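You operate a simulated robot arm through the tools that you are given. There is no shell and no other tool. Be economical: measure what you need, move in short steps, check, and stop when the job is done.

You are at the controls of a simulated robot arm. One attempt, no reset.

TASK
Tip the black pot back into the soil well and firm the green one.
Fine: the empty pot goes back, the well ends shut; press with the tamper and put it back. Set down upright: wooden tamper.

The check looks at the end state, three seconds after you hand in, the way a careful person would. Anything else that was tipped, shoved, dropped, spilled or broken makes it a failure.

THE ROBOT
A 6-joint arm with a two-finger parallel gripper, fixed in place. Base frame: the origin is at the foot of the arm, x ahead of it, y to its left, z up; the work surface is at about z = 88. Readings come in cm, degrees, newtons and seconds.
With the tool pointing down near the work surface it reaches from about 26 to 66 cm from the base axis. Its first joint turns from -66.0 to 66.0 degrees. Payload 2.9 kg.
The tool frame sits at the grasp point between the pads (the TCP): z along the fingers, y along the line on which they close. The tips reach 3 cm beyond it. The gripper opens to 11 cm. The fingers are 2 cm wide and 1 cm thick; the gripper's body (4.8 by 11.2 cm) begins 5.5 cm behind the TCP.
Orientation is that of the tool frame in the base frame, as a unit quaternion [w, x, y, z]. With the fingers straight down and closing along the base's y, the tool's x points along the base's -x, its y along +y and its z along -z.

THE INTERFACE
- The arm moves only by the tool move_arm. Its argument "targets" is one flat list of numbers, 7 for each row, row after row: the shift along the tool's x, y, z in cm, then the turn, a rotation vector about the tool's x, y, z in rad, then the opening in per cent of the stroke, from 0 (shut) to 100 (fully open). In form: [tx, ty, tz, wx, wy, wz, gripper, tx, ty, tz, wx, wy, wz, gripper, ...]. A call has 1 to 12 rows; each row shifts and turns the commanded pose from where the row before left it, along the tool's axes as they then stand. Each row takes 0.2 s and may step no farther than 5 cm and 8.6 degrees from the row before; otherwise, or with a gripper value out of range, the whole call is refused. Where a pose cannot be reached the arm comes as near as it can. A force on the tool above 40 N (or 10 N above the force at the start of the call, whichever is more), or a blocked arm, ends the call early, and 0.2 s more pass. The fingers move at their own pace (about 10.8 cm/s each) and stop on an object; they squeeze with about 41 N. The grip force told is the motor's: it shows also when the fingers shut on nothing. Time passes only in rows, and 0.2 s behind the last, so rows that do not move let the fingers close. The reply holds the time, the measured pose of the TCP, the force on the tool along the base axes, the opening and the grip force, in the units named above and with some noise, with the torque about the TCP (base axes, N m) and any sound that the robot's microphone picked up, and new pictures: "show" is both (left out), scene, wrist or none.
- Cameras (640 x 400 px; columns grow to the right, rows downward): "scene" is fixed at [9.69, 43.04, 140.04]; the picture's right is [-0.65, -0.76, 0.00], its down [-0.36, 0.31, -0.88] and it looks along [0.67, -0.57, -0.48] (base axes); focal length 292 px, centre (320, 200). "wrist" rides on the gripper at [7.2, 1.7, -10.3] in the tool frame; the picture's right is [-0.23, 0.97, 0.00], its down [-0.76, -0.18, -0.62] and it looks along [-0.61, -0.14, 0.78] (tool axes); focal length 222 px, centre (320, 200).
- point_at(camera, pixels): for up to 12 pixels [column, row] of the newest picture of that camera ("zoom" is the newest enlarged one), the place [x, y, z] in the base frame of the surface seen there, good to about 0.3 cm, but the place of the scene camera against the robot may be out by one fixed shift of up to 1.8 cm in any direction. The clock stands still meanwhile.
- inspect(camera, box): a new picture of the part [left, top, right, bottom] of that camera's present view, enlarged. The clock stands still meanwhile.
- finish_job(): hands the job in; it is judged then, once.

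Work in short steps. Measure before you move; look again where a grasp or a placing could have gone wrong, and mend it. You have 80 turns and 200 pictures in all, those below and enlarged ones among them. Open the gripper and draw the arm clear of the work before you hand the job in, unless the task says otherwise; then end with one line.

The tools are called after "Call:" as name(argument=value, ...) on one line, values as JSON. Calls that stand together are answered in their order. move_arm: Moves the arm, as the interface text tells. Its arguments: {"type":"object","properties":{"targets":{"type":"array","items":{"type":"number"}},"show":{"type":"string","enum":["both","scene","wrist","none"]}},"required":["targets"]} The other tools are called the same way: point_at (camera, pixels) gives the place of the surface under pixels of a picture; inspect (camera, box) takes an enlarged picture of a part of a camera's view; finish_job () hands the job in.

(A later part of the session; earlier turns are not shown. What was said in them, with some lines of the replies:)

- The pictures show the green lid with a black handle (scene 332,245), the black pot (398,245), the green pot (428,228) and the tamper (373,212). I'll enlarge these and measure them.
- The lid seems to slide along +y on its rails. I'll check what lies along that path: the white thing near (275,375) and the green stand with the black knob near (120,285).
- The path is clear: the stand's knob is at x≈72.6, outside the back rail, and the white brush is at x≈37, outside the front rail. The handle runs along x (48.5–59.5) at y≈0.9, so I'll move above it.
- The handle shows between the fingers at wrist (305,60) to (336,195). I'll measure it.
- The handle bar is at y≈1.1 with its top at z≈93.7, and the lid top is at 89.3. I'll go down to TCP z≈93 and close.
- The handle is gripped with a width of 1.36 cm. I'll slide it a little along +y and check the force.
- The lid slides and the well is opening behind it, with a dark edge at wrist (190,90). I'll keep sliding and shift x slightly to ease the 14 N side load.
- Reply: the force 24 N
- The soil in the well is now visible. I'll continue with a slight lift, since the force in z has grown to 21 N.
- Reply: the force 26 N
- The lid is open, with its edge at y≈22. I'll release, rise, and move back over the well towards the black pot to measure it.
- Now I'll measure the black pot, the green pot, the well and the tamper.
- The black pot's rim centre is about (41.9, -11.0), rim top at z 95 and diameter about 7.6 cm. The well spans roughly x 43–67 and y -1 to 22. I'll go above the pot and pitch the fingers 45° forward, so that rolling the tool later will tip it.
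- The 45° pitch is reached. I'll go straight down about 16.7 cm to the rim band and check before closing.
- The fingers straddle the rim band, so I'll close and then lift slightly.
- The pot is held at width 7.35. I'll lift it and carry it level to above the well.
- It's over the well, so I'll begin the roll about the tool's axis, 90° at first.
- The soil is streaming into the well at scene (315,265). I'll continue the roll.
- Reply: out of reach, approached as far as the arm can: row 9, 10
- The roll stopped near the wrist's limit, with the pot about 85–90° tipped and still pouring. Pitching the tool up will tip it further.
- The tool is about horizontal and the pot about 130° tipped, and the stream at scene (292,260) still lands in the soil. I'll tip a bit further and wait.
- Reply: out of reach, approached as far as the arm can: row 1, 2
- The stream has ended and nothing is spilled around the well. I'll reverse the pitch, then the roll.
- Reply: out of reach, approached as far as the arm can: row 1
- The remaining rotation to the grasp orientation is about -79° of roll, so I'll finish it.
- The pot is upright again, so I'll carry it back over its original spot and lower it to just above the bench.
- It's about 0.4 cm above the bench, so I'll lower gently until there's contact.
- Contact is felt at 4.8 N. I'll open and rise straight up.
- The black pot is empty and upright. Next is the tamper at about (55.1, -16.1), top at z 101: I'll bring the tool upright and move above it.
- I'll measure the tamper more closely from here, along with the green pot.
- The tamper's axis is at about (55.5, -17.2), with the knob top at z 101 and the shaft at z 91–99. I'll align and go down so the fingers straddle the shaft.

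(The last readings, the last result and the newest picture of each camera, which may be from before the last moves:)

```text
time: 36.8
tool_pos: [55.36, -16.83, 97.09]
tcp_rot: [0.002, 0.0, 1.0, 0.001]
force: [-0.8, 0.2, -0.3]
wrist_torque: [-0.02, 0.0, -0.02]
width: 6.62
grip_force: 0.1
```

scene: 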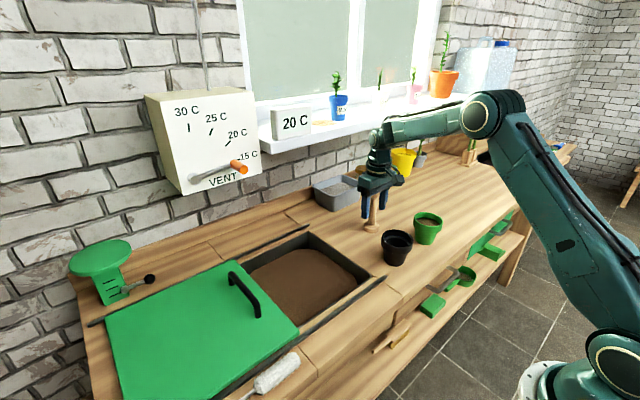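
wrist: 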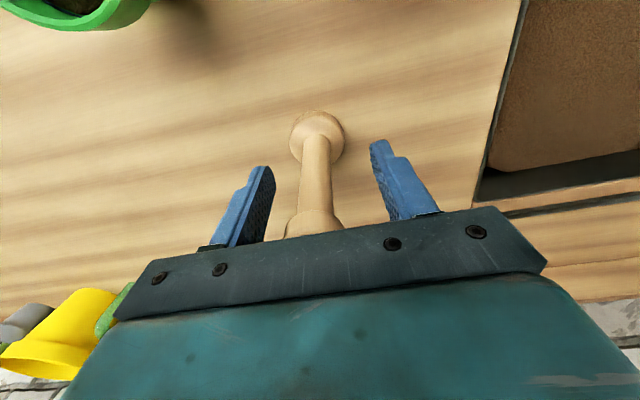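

Before closing, I'll check that the shaft lies between the pads in x.

Call:
point_at(camera="wrist", pixels=[[316, 150], [316, 180], [314, 205], [313, 218], [313, 225], [317, 118], [304, 180], [328, 180]])

```text
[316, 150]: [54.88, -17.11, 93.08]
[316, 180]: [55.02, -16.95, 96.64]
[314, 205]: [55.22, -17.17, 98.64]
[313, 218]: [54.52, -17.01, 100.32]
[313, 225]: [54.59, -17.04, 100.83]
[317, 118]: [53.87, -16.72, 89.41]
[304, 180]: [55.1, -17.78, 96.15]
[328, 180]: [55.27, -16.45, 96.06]
```

The shaft axis is at (55.5, -17.1), well within the pads. I'll shift y slightly and close.

Call:
move_arm(targets=[-0.15, -0.27, 0.4, 0, 0, 0, 60, 0, 0, 0, 0, 0, 0, 30, 0, 0, 0, 0, 0, 0, 0, 0, 0, 0, 0, 0, 0, 0, 0, 0, 0, 0, 0, 0, 0], show="wrist")

```text
time: 38.0
tool_pos: [55.5, -17.24, 96.62]
tcp_rot: [0.001, 0.001, 1.0, 0.0]
force: [0.1, -0.3, 1.2]
wrist_torque: [0.0, -0.02, -0.01]
width: 2.86
grip_force: 40.9
```

wrist: 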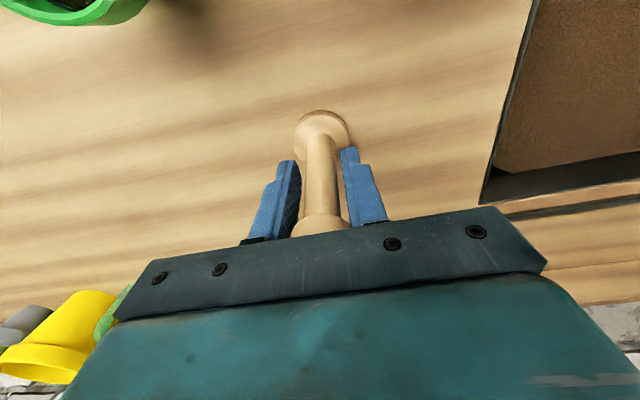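

The fingers hold the tamper by its knob at width 2.86, with the shaft below. I'll lift it and look.

Call:
move_arm(targets=[0, 0, -1, 0, 0, 0, 0, 0, 0, -3, 0, 0, 0, 0, 0, 0, -4, 0, 0, 0, 0, 0, 0, -4, 0, 0, 0, 0])

Call:
inspect(camera="scene", box=[320, 120, 460, 280])

```text
time: 39.0
tool_pos: [55.57, -17.15, 108.6]
tcp_rot: [0.001, 0.001, 1.0, 0.001]
force: [0.3, -0.7, -0.6]
wrist_torque: [-0.01, -0.01, -0.03]
width: 2.88
grip_force: 40.7
```

scene: 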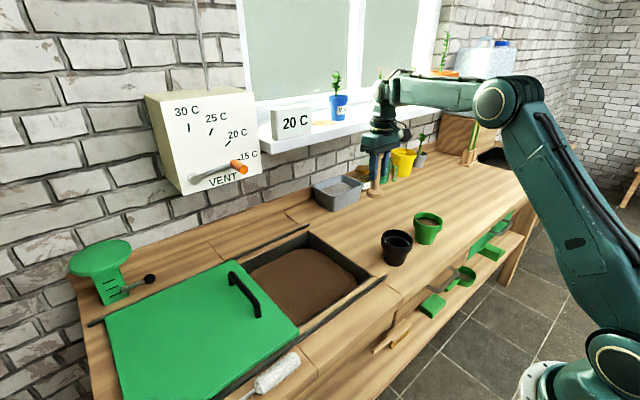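
wrist: 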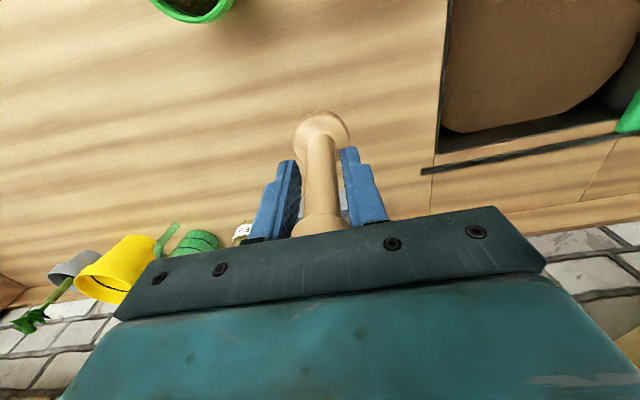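

```text
2.50 times, centred on (390, 200) of scene
```

zoom: 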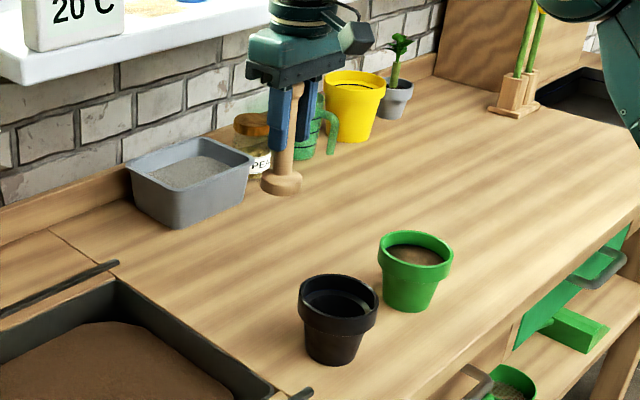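

It's held upright. I'll move it above the green pot's centre, about (41.8, -24.65).

Call:
move_arm(targets=[3.44, -1.88, 0, 0, 0, 0, 0, 3.44, -1.88, 0, 0, 0, 0, 0, 3.44, -1.88, 0, 0, 0, 0, 0, 3.45, -1.86, 0, 0, 0, 0, 0, 0, 0, 2, 0, 0, 0, 0])

Call:
inspect(camera="scene", box=[360, 130, 500, 280])

Call:
inspect(camera="wrist", box=[220, 40, 420, 240])

```text
time: 40.2
tool_pos: [41.65, -24.79, 106.67]
tcp_rot: [0.001, 0.0, 1.0, 0.001]
force: [-0.2, 1.0, -1.2]
wrist_torque: [0.0, -0.01, -0.01]
width: 2.85
grip_force: 40.9
```

scene: 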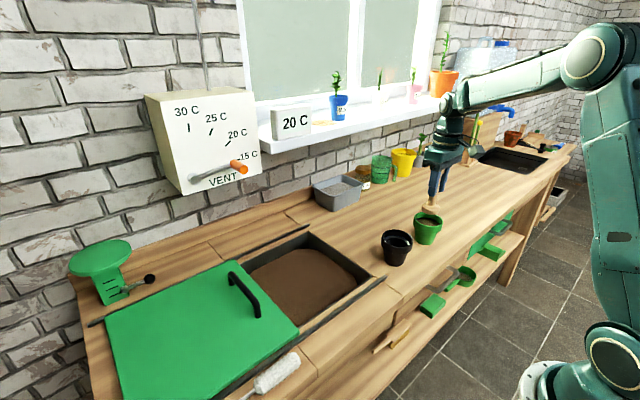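
wrist: 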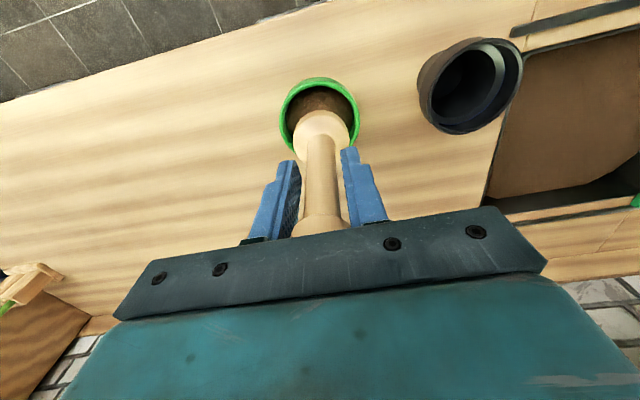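

```text
2.67 times, centred on (430, 205) of scene
```

zoom: 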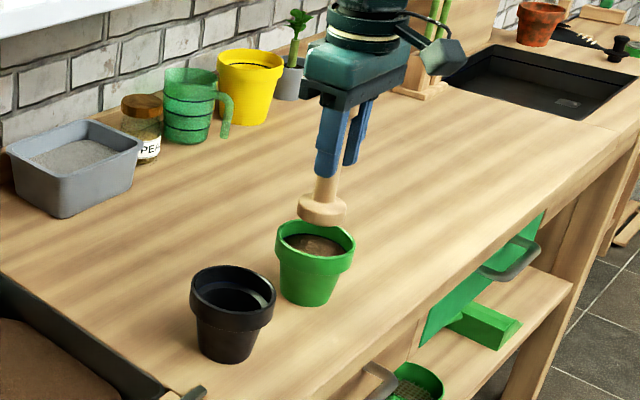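

```text
2.00 times, centred on (320, 140) of wrist
```

zoom: 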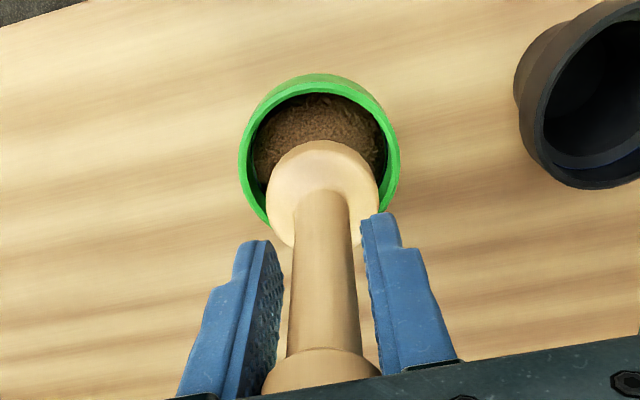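

The foot (wrist 321,130) looks centred laterally over the pot. I'll verify against the pot rim.

Call:
point_at(camera="wrist", pixels=[[282, 115], [357, 115], [320, 84], [286, 135], [357, 130], [300, 90], [342, 90], [322, 100], [300, 130], [345, 130], [321, 115]])

```text
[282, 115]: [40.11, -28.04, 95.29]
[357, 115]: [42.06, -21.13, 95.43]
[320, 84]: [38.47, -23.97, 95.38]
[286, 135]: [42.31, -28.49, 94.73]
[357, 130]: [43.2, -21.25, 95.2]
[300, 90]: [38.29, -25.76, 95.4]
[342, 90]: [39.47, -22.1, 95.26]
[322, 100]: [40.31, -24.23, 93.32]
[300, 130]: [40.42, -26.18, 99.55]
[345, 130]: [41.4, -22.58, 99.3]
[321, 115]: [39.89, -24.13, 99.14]
```

Rim centre is about (41.9, -24.85) and the foot about (41.9, -24.6). I'll nudge y by -0.2 and lower the foot to just above the soil (z 93.3).

Call:
move_arm(targets=[0, -0.2, 2, 0, 0, 0, 0, 0, 0, 2.2, 0, 0, 0, 0, 0, 0, 0.3, 0, 0, 0, 0, 0, 0, 0, 0, 0, 0, 0])

```text
time: 41.2
tool_pos: [41.71, -24.93, 102.0]
tcp_rot: [0.001, 0.0, 1.0, 0.002]
force: [0.3, -0.5, -0.6]
wrist_torque: [-0.01, -0.06, 0.03]
width: 2.85
grip_force: 41.4
```

scene: 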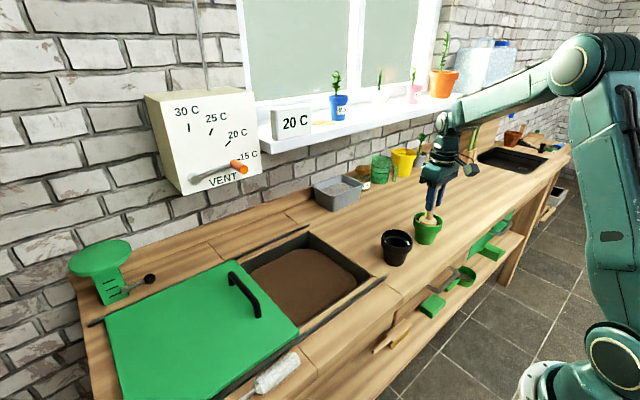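
wrist: 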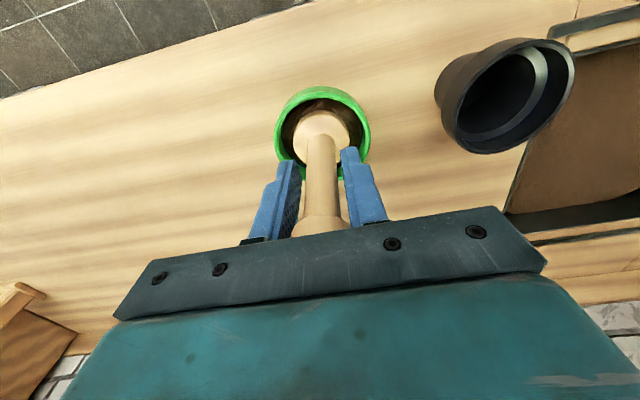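

The foot is inside the pot and just above the soil, with no contact yet. I'll press down in small steps and watch the force.

Call:
move_arm(targets=[0, 0, 0.15, 0, 0, 0, 0, 0, 0, 0.15, 0, 0, 0, 0, 0, 0, 0, 0, 0, 0, 0], show="none")

```text
time: 42.0
tool_pos: [41.69, -24.83, 101.73]
tcp_rot: [0.002, 0.001, 1.0, 0.001]
force: [0.6, 0.5, -0.9]
wrist_torque: [-0.02, 0.02, -0.01]
width: 2.87
grip_force: 41.3
```

No force yet, so I'll go further.

Call:
move_arm(targets=[0, 0, 0.15, 0, 0, 0, 0, 0, 0, 0.15, 0, 0, 0, 0, 0, 0, 0, 0, 0, 0, 0], show="none")

```text
time: 42.8
tool_pos: [41.61, -24.96, 101.44]
tcp_rot: [0.001, 0.001, 1.0, 0.001]
force: [0.3, -0.4, 0.8]
wrist_torque: [0.0, -0.01, -0.04]
width: 2.82
grip_force: 41.1
```

Call:
move_arm(targets=[0, 0, 0.15, 0, 0, 0, 0, 0, 0, 0.15, 0, 0, 0, 0, 0, 0, 0, 0, 0, 0, 0])

Call:
inspect(camera="wrist", box=[240, 60, 400, 220])

```text
time: 43.6
tool_pos: [41.68, -24.97, 101.04]
tcp_rot: [0.002, 0.001, 1.0, 0.001]
force: [-0.8, -0.4, 3.6]
wrist_torque: [-0.01, 0.01, -0.01]
width: 2.87
grip_force: 40.9
```

scene: 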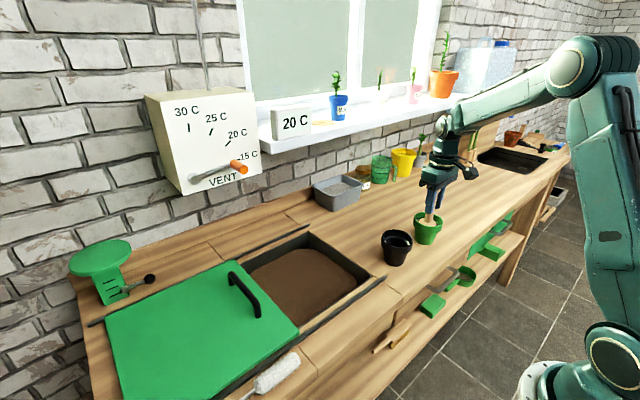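
wrist: 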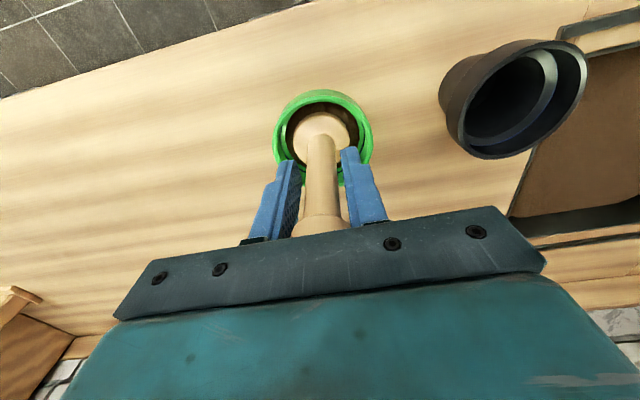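

```text
2.50 times, centred on (320, 140) of wrist
```

zoom: 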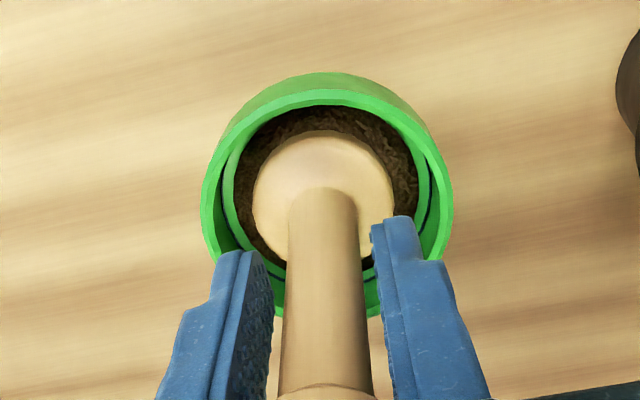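

The soil is yielding, with force at 3.6 N and rising. I'll keep pressing gradually.

Call:
move_arm(targets=[0, 0, 0.15, 0, 0, 0, 0, 0, 0, 0.15, 0, 0, 0, 0, 0, 0, 0, 0, 0, 0, 0], show="none")

Call:
move_arm(targets=[0, 0, 0.15, 0, 0, 0, 0, 0, 0, 0, 0, 0, 0, 0], show="none")

```text
time: 44.4
tool_pos: [41.79, -24.81, 100.92]
tcp_rot: [0.002, 0.001, 1.0, 0.002]
force: [0.7, 0.1, 7.6]
wrist_torque: [-0.01, -0.06, -0.01]
width: 2.85
grip_force: 40.3
```

```text
time: 45.0
tool_pos: [41.67, -25.03, 100.59]
tcp_rot: [0.001, 0.001, 1.0, 0.001]
force: [0.0, 0.9, 9.9]
wrist_torque: [0.03, -0.03, -0.01]
width: 2.86
grip_force: 41.1
```

Call:
move_arm(targets=[0, 0, 0.15, 0, 0, 0, 0, 0, 0, 0.15, 0, 0, 0, 0, 0, 0, 0, 0, 0, 0, 0, 0, 0, 0, 0, 0, 0, 0], show="wrist")

Call:
inspect(camera="wrist", box=[240, 60, 400, 240])

```text
time: 46.0
tool_pos: [41.67, -24.96, 100.43]
tcp_rot: [0.002, 0.001, 1.0, 0.002]
force: [0.0, -0.2, 14.8]
wrist_torque: [-0.01, -0.09, -0.04]
width: 2.85
grip_force: 40.5
```

wrist: 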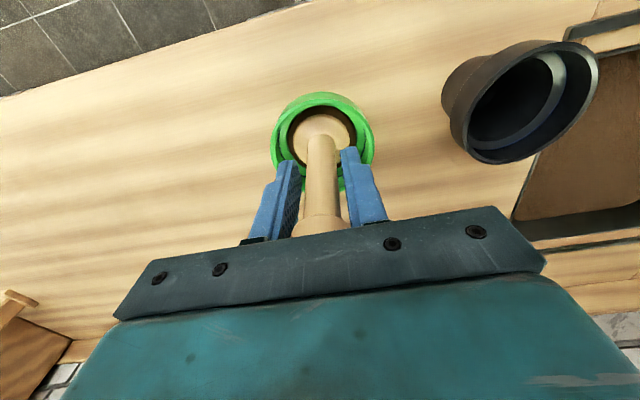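

```text
2.22 times, centred on (320, 150) of wrist
```

zoom: 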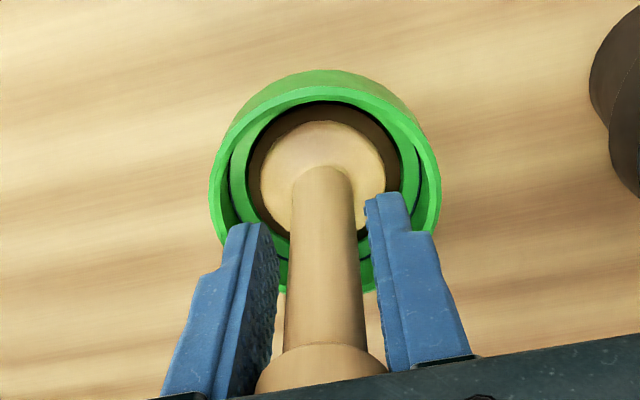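

The soil's texture changed from loose to smooth, which means it's firmed at about 15 N. I'll lift out and check.

Call:
move_arm(targets=[0, 0, -0.8, 0, 0, 0, 0, 0, 0, -2, 0, 0, 0, 0, 0, 0, -3, 0, 0, 0, 0, 0, 0, -3, 0, 0, 0, 0, -3, 0, 0, 0, 0, 0, 0])

Call:
inspect(camera="scene", box=[360, 130, 500, 280])

Call:
inspect(camera="wrist", box=[220, 20, 420, 220])

```text
time: 47.2
tool_pos: [44.7, -25.07, 109.18]
tcp_rot: [0.001, 0.001, 1.0, 0.001]
force: [-0.3, -0.3, -0.2]
wrist_torque: [-0.01, 0.01, 0.05]
width: 2.83
grip_force: 40.6
```

scene: 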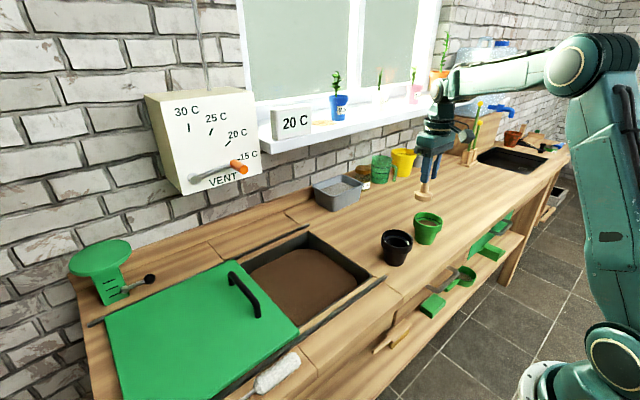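
wrist: 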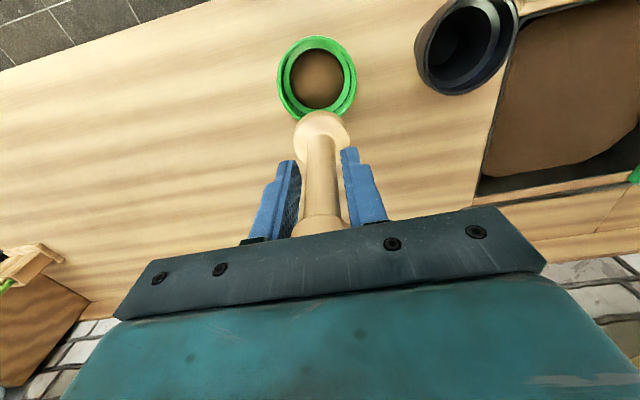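

```text
2.67 times, centred on (430, 205) of scene
```

zoom: 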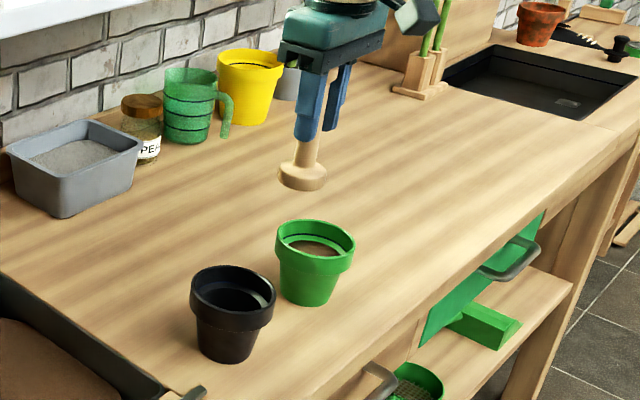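

```text
2.00 times, centred on (320, 120) of wrist
```

zoom: 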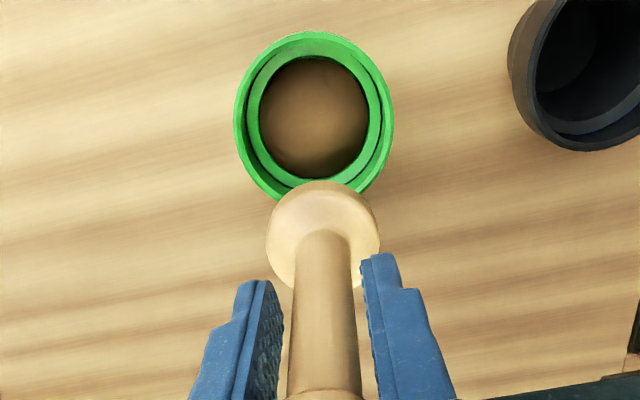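

The green pot's soil is smooth and firmed, and the pot is undisturbed. I'll take the tamper back to its spot at (55.5, -17.2).

Call:
move_arm(targets=[-3.6, 2.61, 0, 0, 0, 0, 0, -3.6, 2.61, 0, 0, 0, 0, 0, -3.6, 2.6, 0, 0, 0, 0, 0, 0, 0, 4, 0, 0, 0, 0, 0, 0, 4, 0, 0, 0, 0, 0, 0, 3.9, 0, 0, 0, 0, 0, 0, 0, 0, 0, 0, 0])

```text
time: 48.8
tool_pos: [55.56, -17.24, 97.2]
tcp_rot: [0.0, 0.001, 1.0, 0.002]
force: [-1.1, -0.6, -0.8]
wrist_torque: [-0.03, 0.01, 0.04]
width: 2.87
grip_force: 41.2
```

scene: 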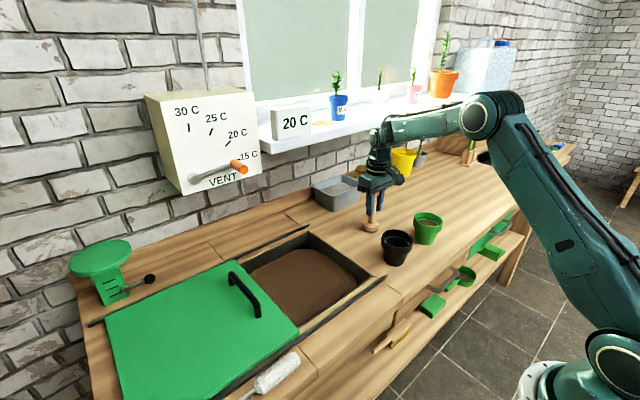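
wrist: 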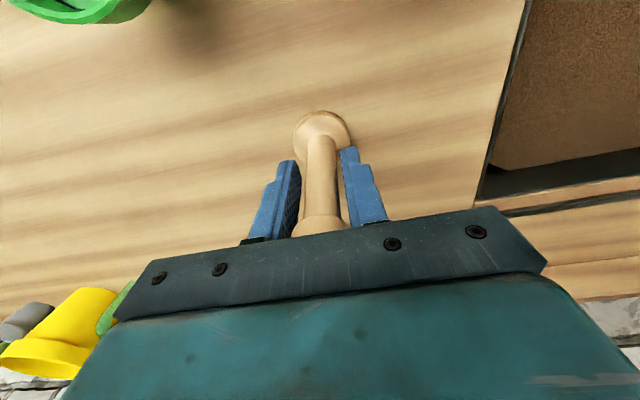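

I'll lower it gently, about 0.55 cm, until it touches.

Call:
move_arm(targets=[0, 0, 0.25, 0, 0, 0, 0, 0, 0, 0.2, 0, 0, 0, 0, 0, 0, 0.1, 0, 0, 0, 0, 0, 0, 0, 0, 0, 0, 0], show="none")

```text
time: 49.8
tool_pos: [55.59, -17.19, 96.55]
tcp_rot: [0.0, 0.001, 1.0, 0.001]
force: [-0.2, -0.7, -0.9]
wrist_torque: [0.02, -0.01, 0.0]
width: 2.87
grip_force: 40.5
```

Call:
move_arm(targets=[0, 0, 0.08, 0, 0, 0, 0, 0, 0, 0.08, 0, 0, 0, 0, 0, 0, 0, 0, 0, 0, 0], show="none")

```text
time: 50.6
tool_pos: [55.54, -17.18, 96.55]
tcp_rot: [0.002, 0.001, 1.0, 0.001]
force: [-2.1, 0.7, 5.6]
wrist_torque: [-0.02, 0.14, 0.02]
width: 2.89
grip_force: 41.3
```

It's in contact at 5.6 N. I'll release and rise clear.

Call:
move_arm(targets=[0, 0, 0, 0, 0, 0, 60, 0, 0, 0, 0, 0, 0, 60, 0, 0, -2, 0, 0, 0, 60, 0, 0, -4, 0, 0, 0, 60, 0, 0, -4, 0, 0, 0, 60, 0, 0, -3, 0, 0, 0, 60])

Call:
inspect(camera="scene", box=[310, 140, 460, 280])

```text
time: 52.0
tool_pos: [55.59, -17.23, 109.6]
tcp_rot: [0.001, 0.001, 1.0, 0.0]
force: [-0.9, -0.9, -0.6]
wrist_torque: [-0.05, -0.03, -0.03]
width: 6.61
grip_force: 0.1
```

scene: 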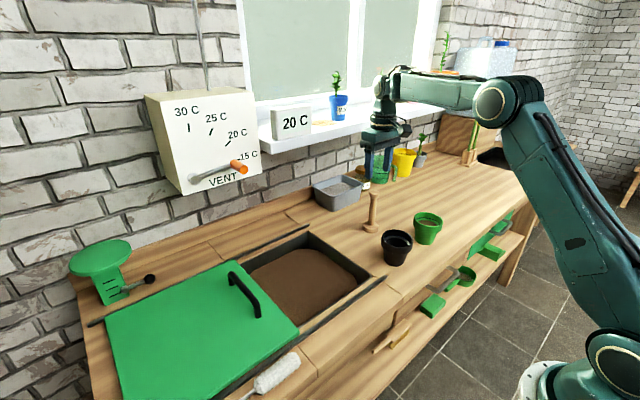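
wrist: 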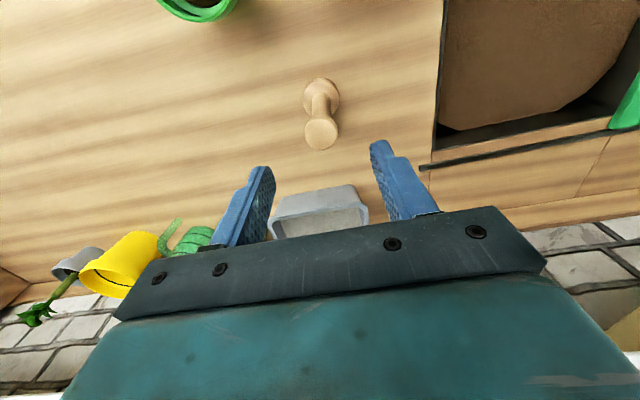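

```text
2.86 times, centred on (385, 210) of scene
```

zoom: 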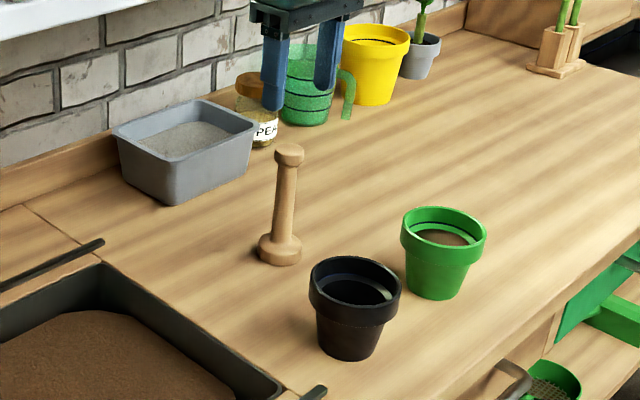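

The tamper is upright at its spot. Now I'll close the lid: move over the handle at (54.1, 26.65).

Call:
move_arm(targets=[0.15, 4.4, 0, 0, 0, 0, 45, 0.15, 4.4, 0, 0, 0, 0, 45, 0.15, 4.4, 0.5, 0, 0, 0, 45, 0.15, 4.4, 0.5, 0, 0, 0, 45, 0.15, 4.4, 1, 0, 0, 0, 45, 0.15, 4.4, 1, 0, 0, 0, 45, 0.15, 4.4, 1, 0, 0, 0, 45, 0.15, 4.4, 1, 0, 0, 0, 45, 0.15, 4.4, 1, 0, 0, 0, 45, 0.15, 4.3, 1, 0, 0, 0, 45, 0, 0, 0, 0, 0, 0, 45])

Call:
point_at(camera="wrist", pixels=[[316, 100], [326, 145], [336, 180]])

```text
time: 54.4
tool_pos: [54.05, 26.67, 102.77]
tcp_rot: [0.001, 0.001, 1.0, 0.001]
force: [0.3, -0.7, 0.6]
wrist_torque: [-0.04, 0.01, 0.02]
width: 4.94
grip_force: 0.2
```

scene: 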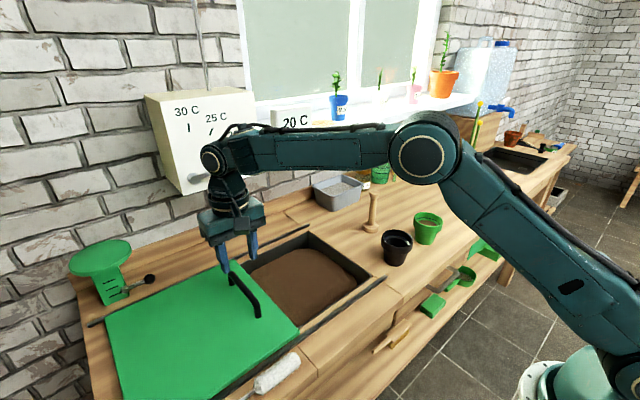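
wrist: 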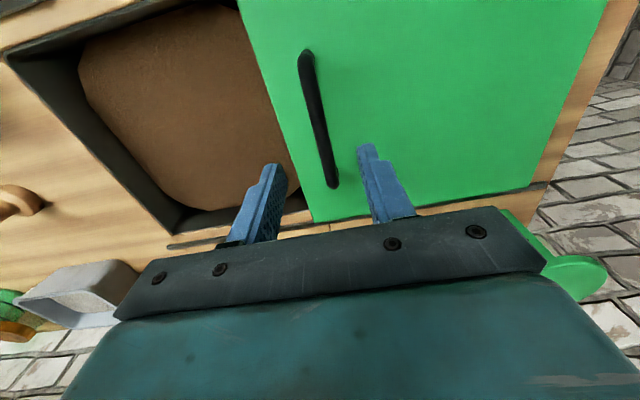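

```text
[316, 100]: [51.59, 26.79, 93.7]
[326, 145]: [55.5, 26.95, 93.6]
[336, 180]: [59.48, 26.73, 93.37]
```

The handle at y≈26.8 is between the fingers. I'll go down to TCP z 93.3 and grip.

Call:
move_arm(targets=[0, 0.1, 4.7, 0, 0, 0, 45, 0, 0, 4.7, 0, 0, 0, 45, 0, 0, 0, 0, 0, 0, 0, 0, 0, 0, 0, 0, 0, 0, 0, 0, 0, 0, 0, 0, 0], show="none")

Call:
move_arm(targets=[0, -1.5, 0, 0, 0, 0, 0, 0, -2.2, 0, 0, 0, 0, 0, 0, -2.2, 0, 0, 0, 0, 0, 0, -2.2, 0, 0, 0, 0, 0])

```text
time: 55.6
tool_pos: [54.03, 26.92, 93.03]
tcp_rot: [0.001, 0.001, 1.0, 0.001]
force: [-1.1, 0.2, -3.4]
wrist_torque: [0.01, -0.4, 0.03]
width: 1.36
grip_force: 44.7
```

```text
time: 56.6
tool_pos: [54.13, 18.66, 93.11]
tcp_rot: [0.0, 0.001, 1.0, 0.001]
force: [14.4, 0.5, -20.5]
wrist_torque: [0.03, 0.71, 0.01]
width: 1.32
grip_force: 45.5
```

scene: 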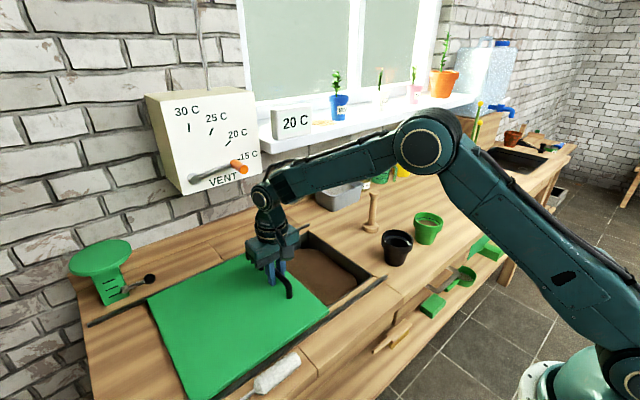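
wrist: 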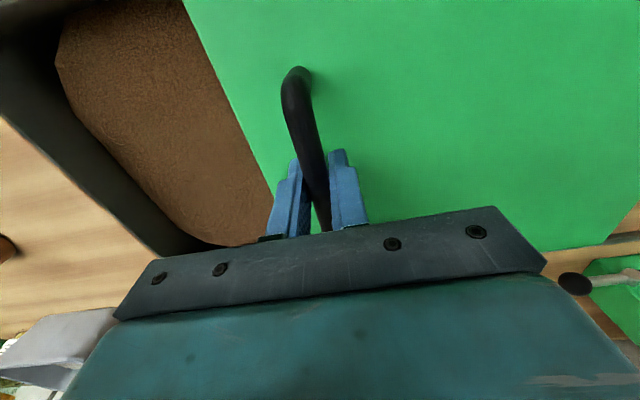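

The lid is closing. I'll continue to y≈3, nudging down a hair to ease the -20 N load.

Call:
move_arm(targets=[0, -2.2, 0.1, 0, 0, 0, 0, 0, -2.2, 0, 0, 0, 0, 0, 0, -2.2, 0, 0, 0, 0, 0, 0, -2.2, 0, 0, 0, 0, 0, 0, -2.2, 0, 0, 0, 0, 0, 0, -2.2, 0, 0, 0, 0, 0, 0, -1.8, 0, 0, 0, 0, 0])

```text
time: 58.2
tool_pos: [54.03, 3.7, 93.17]
tcp_rot: [-0.001, 0.001, 1.0, 0.002]
force: [-14.8, 1.2, -6.9]
wrist_torque: [0.01, 1.16, 0.01]
width: 1.36
grip_force: 45.1
```

scene: 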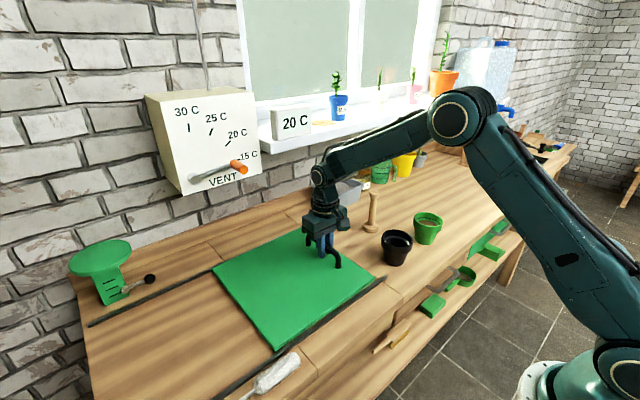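
wrist: 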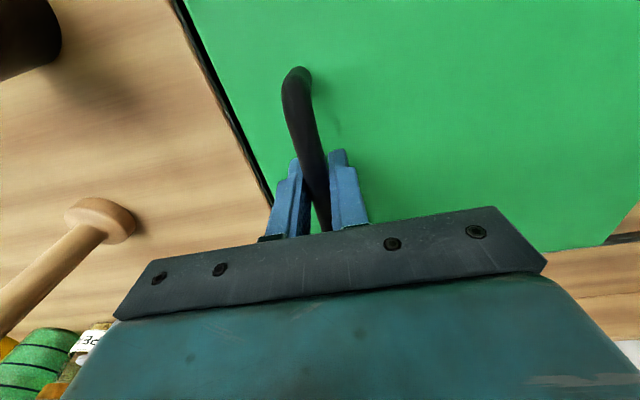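

A thin gap is left. I'll push the last 2.3 cm in small steps towards the stop.

Call:
move_arm(targets=[0, -0.9, 0, 0, 0, 0, 0, 0, -0.8, 0, 0, 0, 0, 0, 0, -0.4, 0, 0, 0, 0, 0, 0, -0.2, 0, 0, 0, 0, 0, 0, -0.2, 0, 0, 0, 0, 0])

```text
time: 59.4
tool_pos: [53.98, 1.15, 93.16]
tcp_rot: [0.001, 0.0, 1.0, 0.001]
force: [-16.9, 0.2, -8.9]
wrist_torque: [-0.01, -0.89, 0.02]
width: 1.35
grip_force: 45.2
```

scene: 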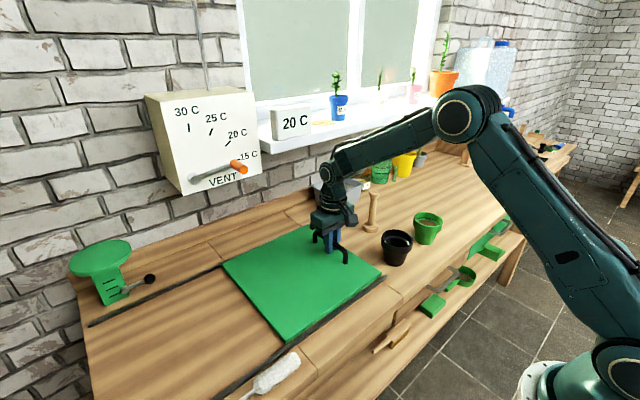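
wrist: 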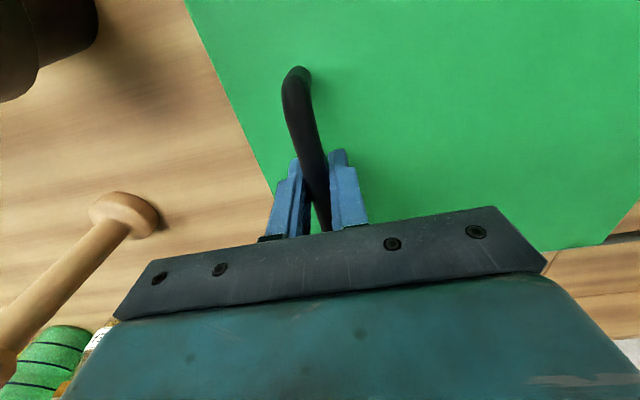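

The lid is back in its starting place, with scene edges at (223,264) and (384,277). I'll release, rise and draw the arm clear.

Call:
move_arm(targets=[0, 0, 0, 0, 0, 0, 45, 0, 0, 0, 0, 0, 0, 45, 0, 0, -3, 0, 0, 0, 45, 0, 0, -5, 0, 0, 0, 45, 0, 0, -5, 0, 0, 0, 45, 1, 0, -4.5, 0, 0, 0, 45, 2.5, 0, -4, 0, 0, 0, 60, 3, 0, -4, 0, 0, 0, 80, 3, 0, -3.5, 0, 0, 0, 100, 3, 0, -3, 0, 0, 0, 100])

Call:
inspect(camera="scene", box=[210, 170, 460, 340])

Call:
inspect(camera="wrist", box=[160, 20, 500, 230])

```text
time: 61.6
tool_pos: [41.55, 1.12, 124.95]
tcp_rot: [0.001, 0.0, 1.0, 0.0]
force: [-1.0, 0.3, -0.8]
wrist_torque: [0.03, -0.01, -0.01]
width: 11.0
grip_force: 0.0
```

scene: 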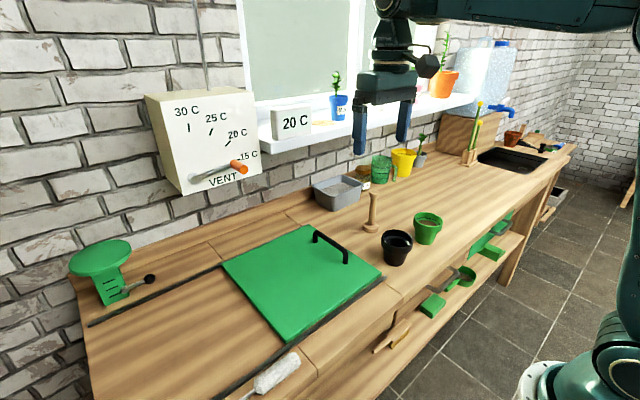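
wrist: 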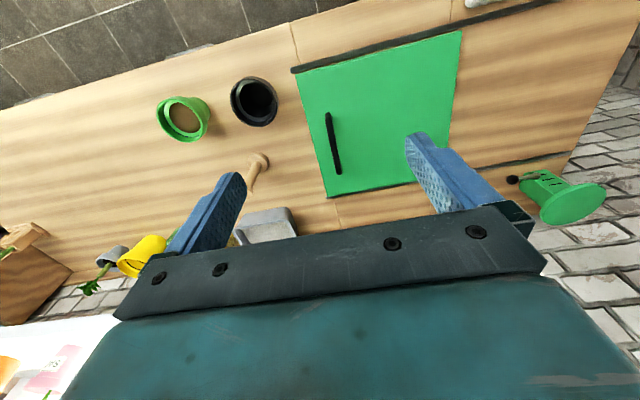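

```text
2.35 times, centred on (335, 255) of scene
```

zoom: 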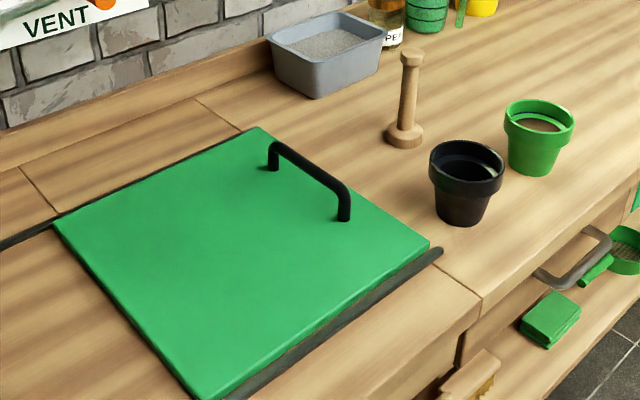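

```text
1.88 times, centred on (330, 125) of wrist
```

zoom: 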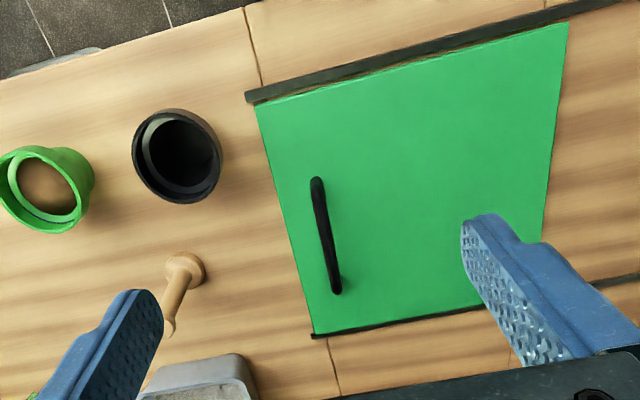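

The well is shut, the black pot is empty and back in place, the green pot is firmed, and the tamper stands upright at its spot. The arm is clear with the gripper open, so I'm handing in.

Call:
finish_job()

```text
The job is handed in.
```

I emptied the black pot into the soil well and put it back, firmed the green pot with the tamper, stood the tamper upright where it was, shut the well, and saw nothing spilled or knocked over.
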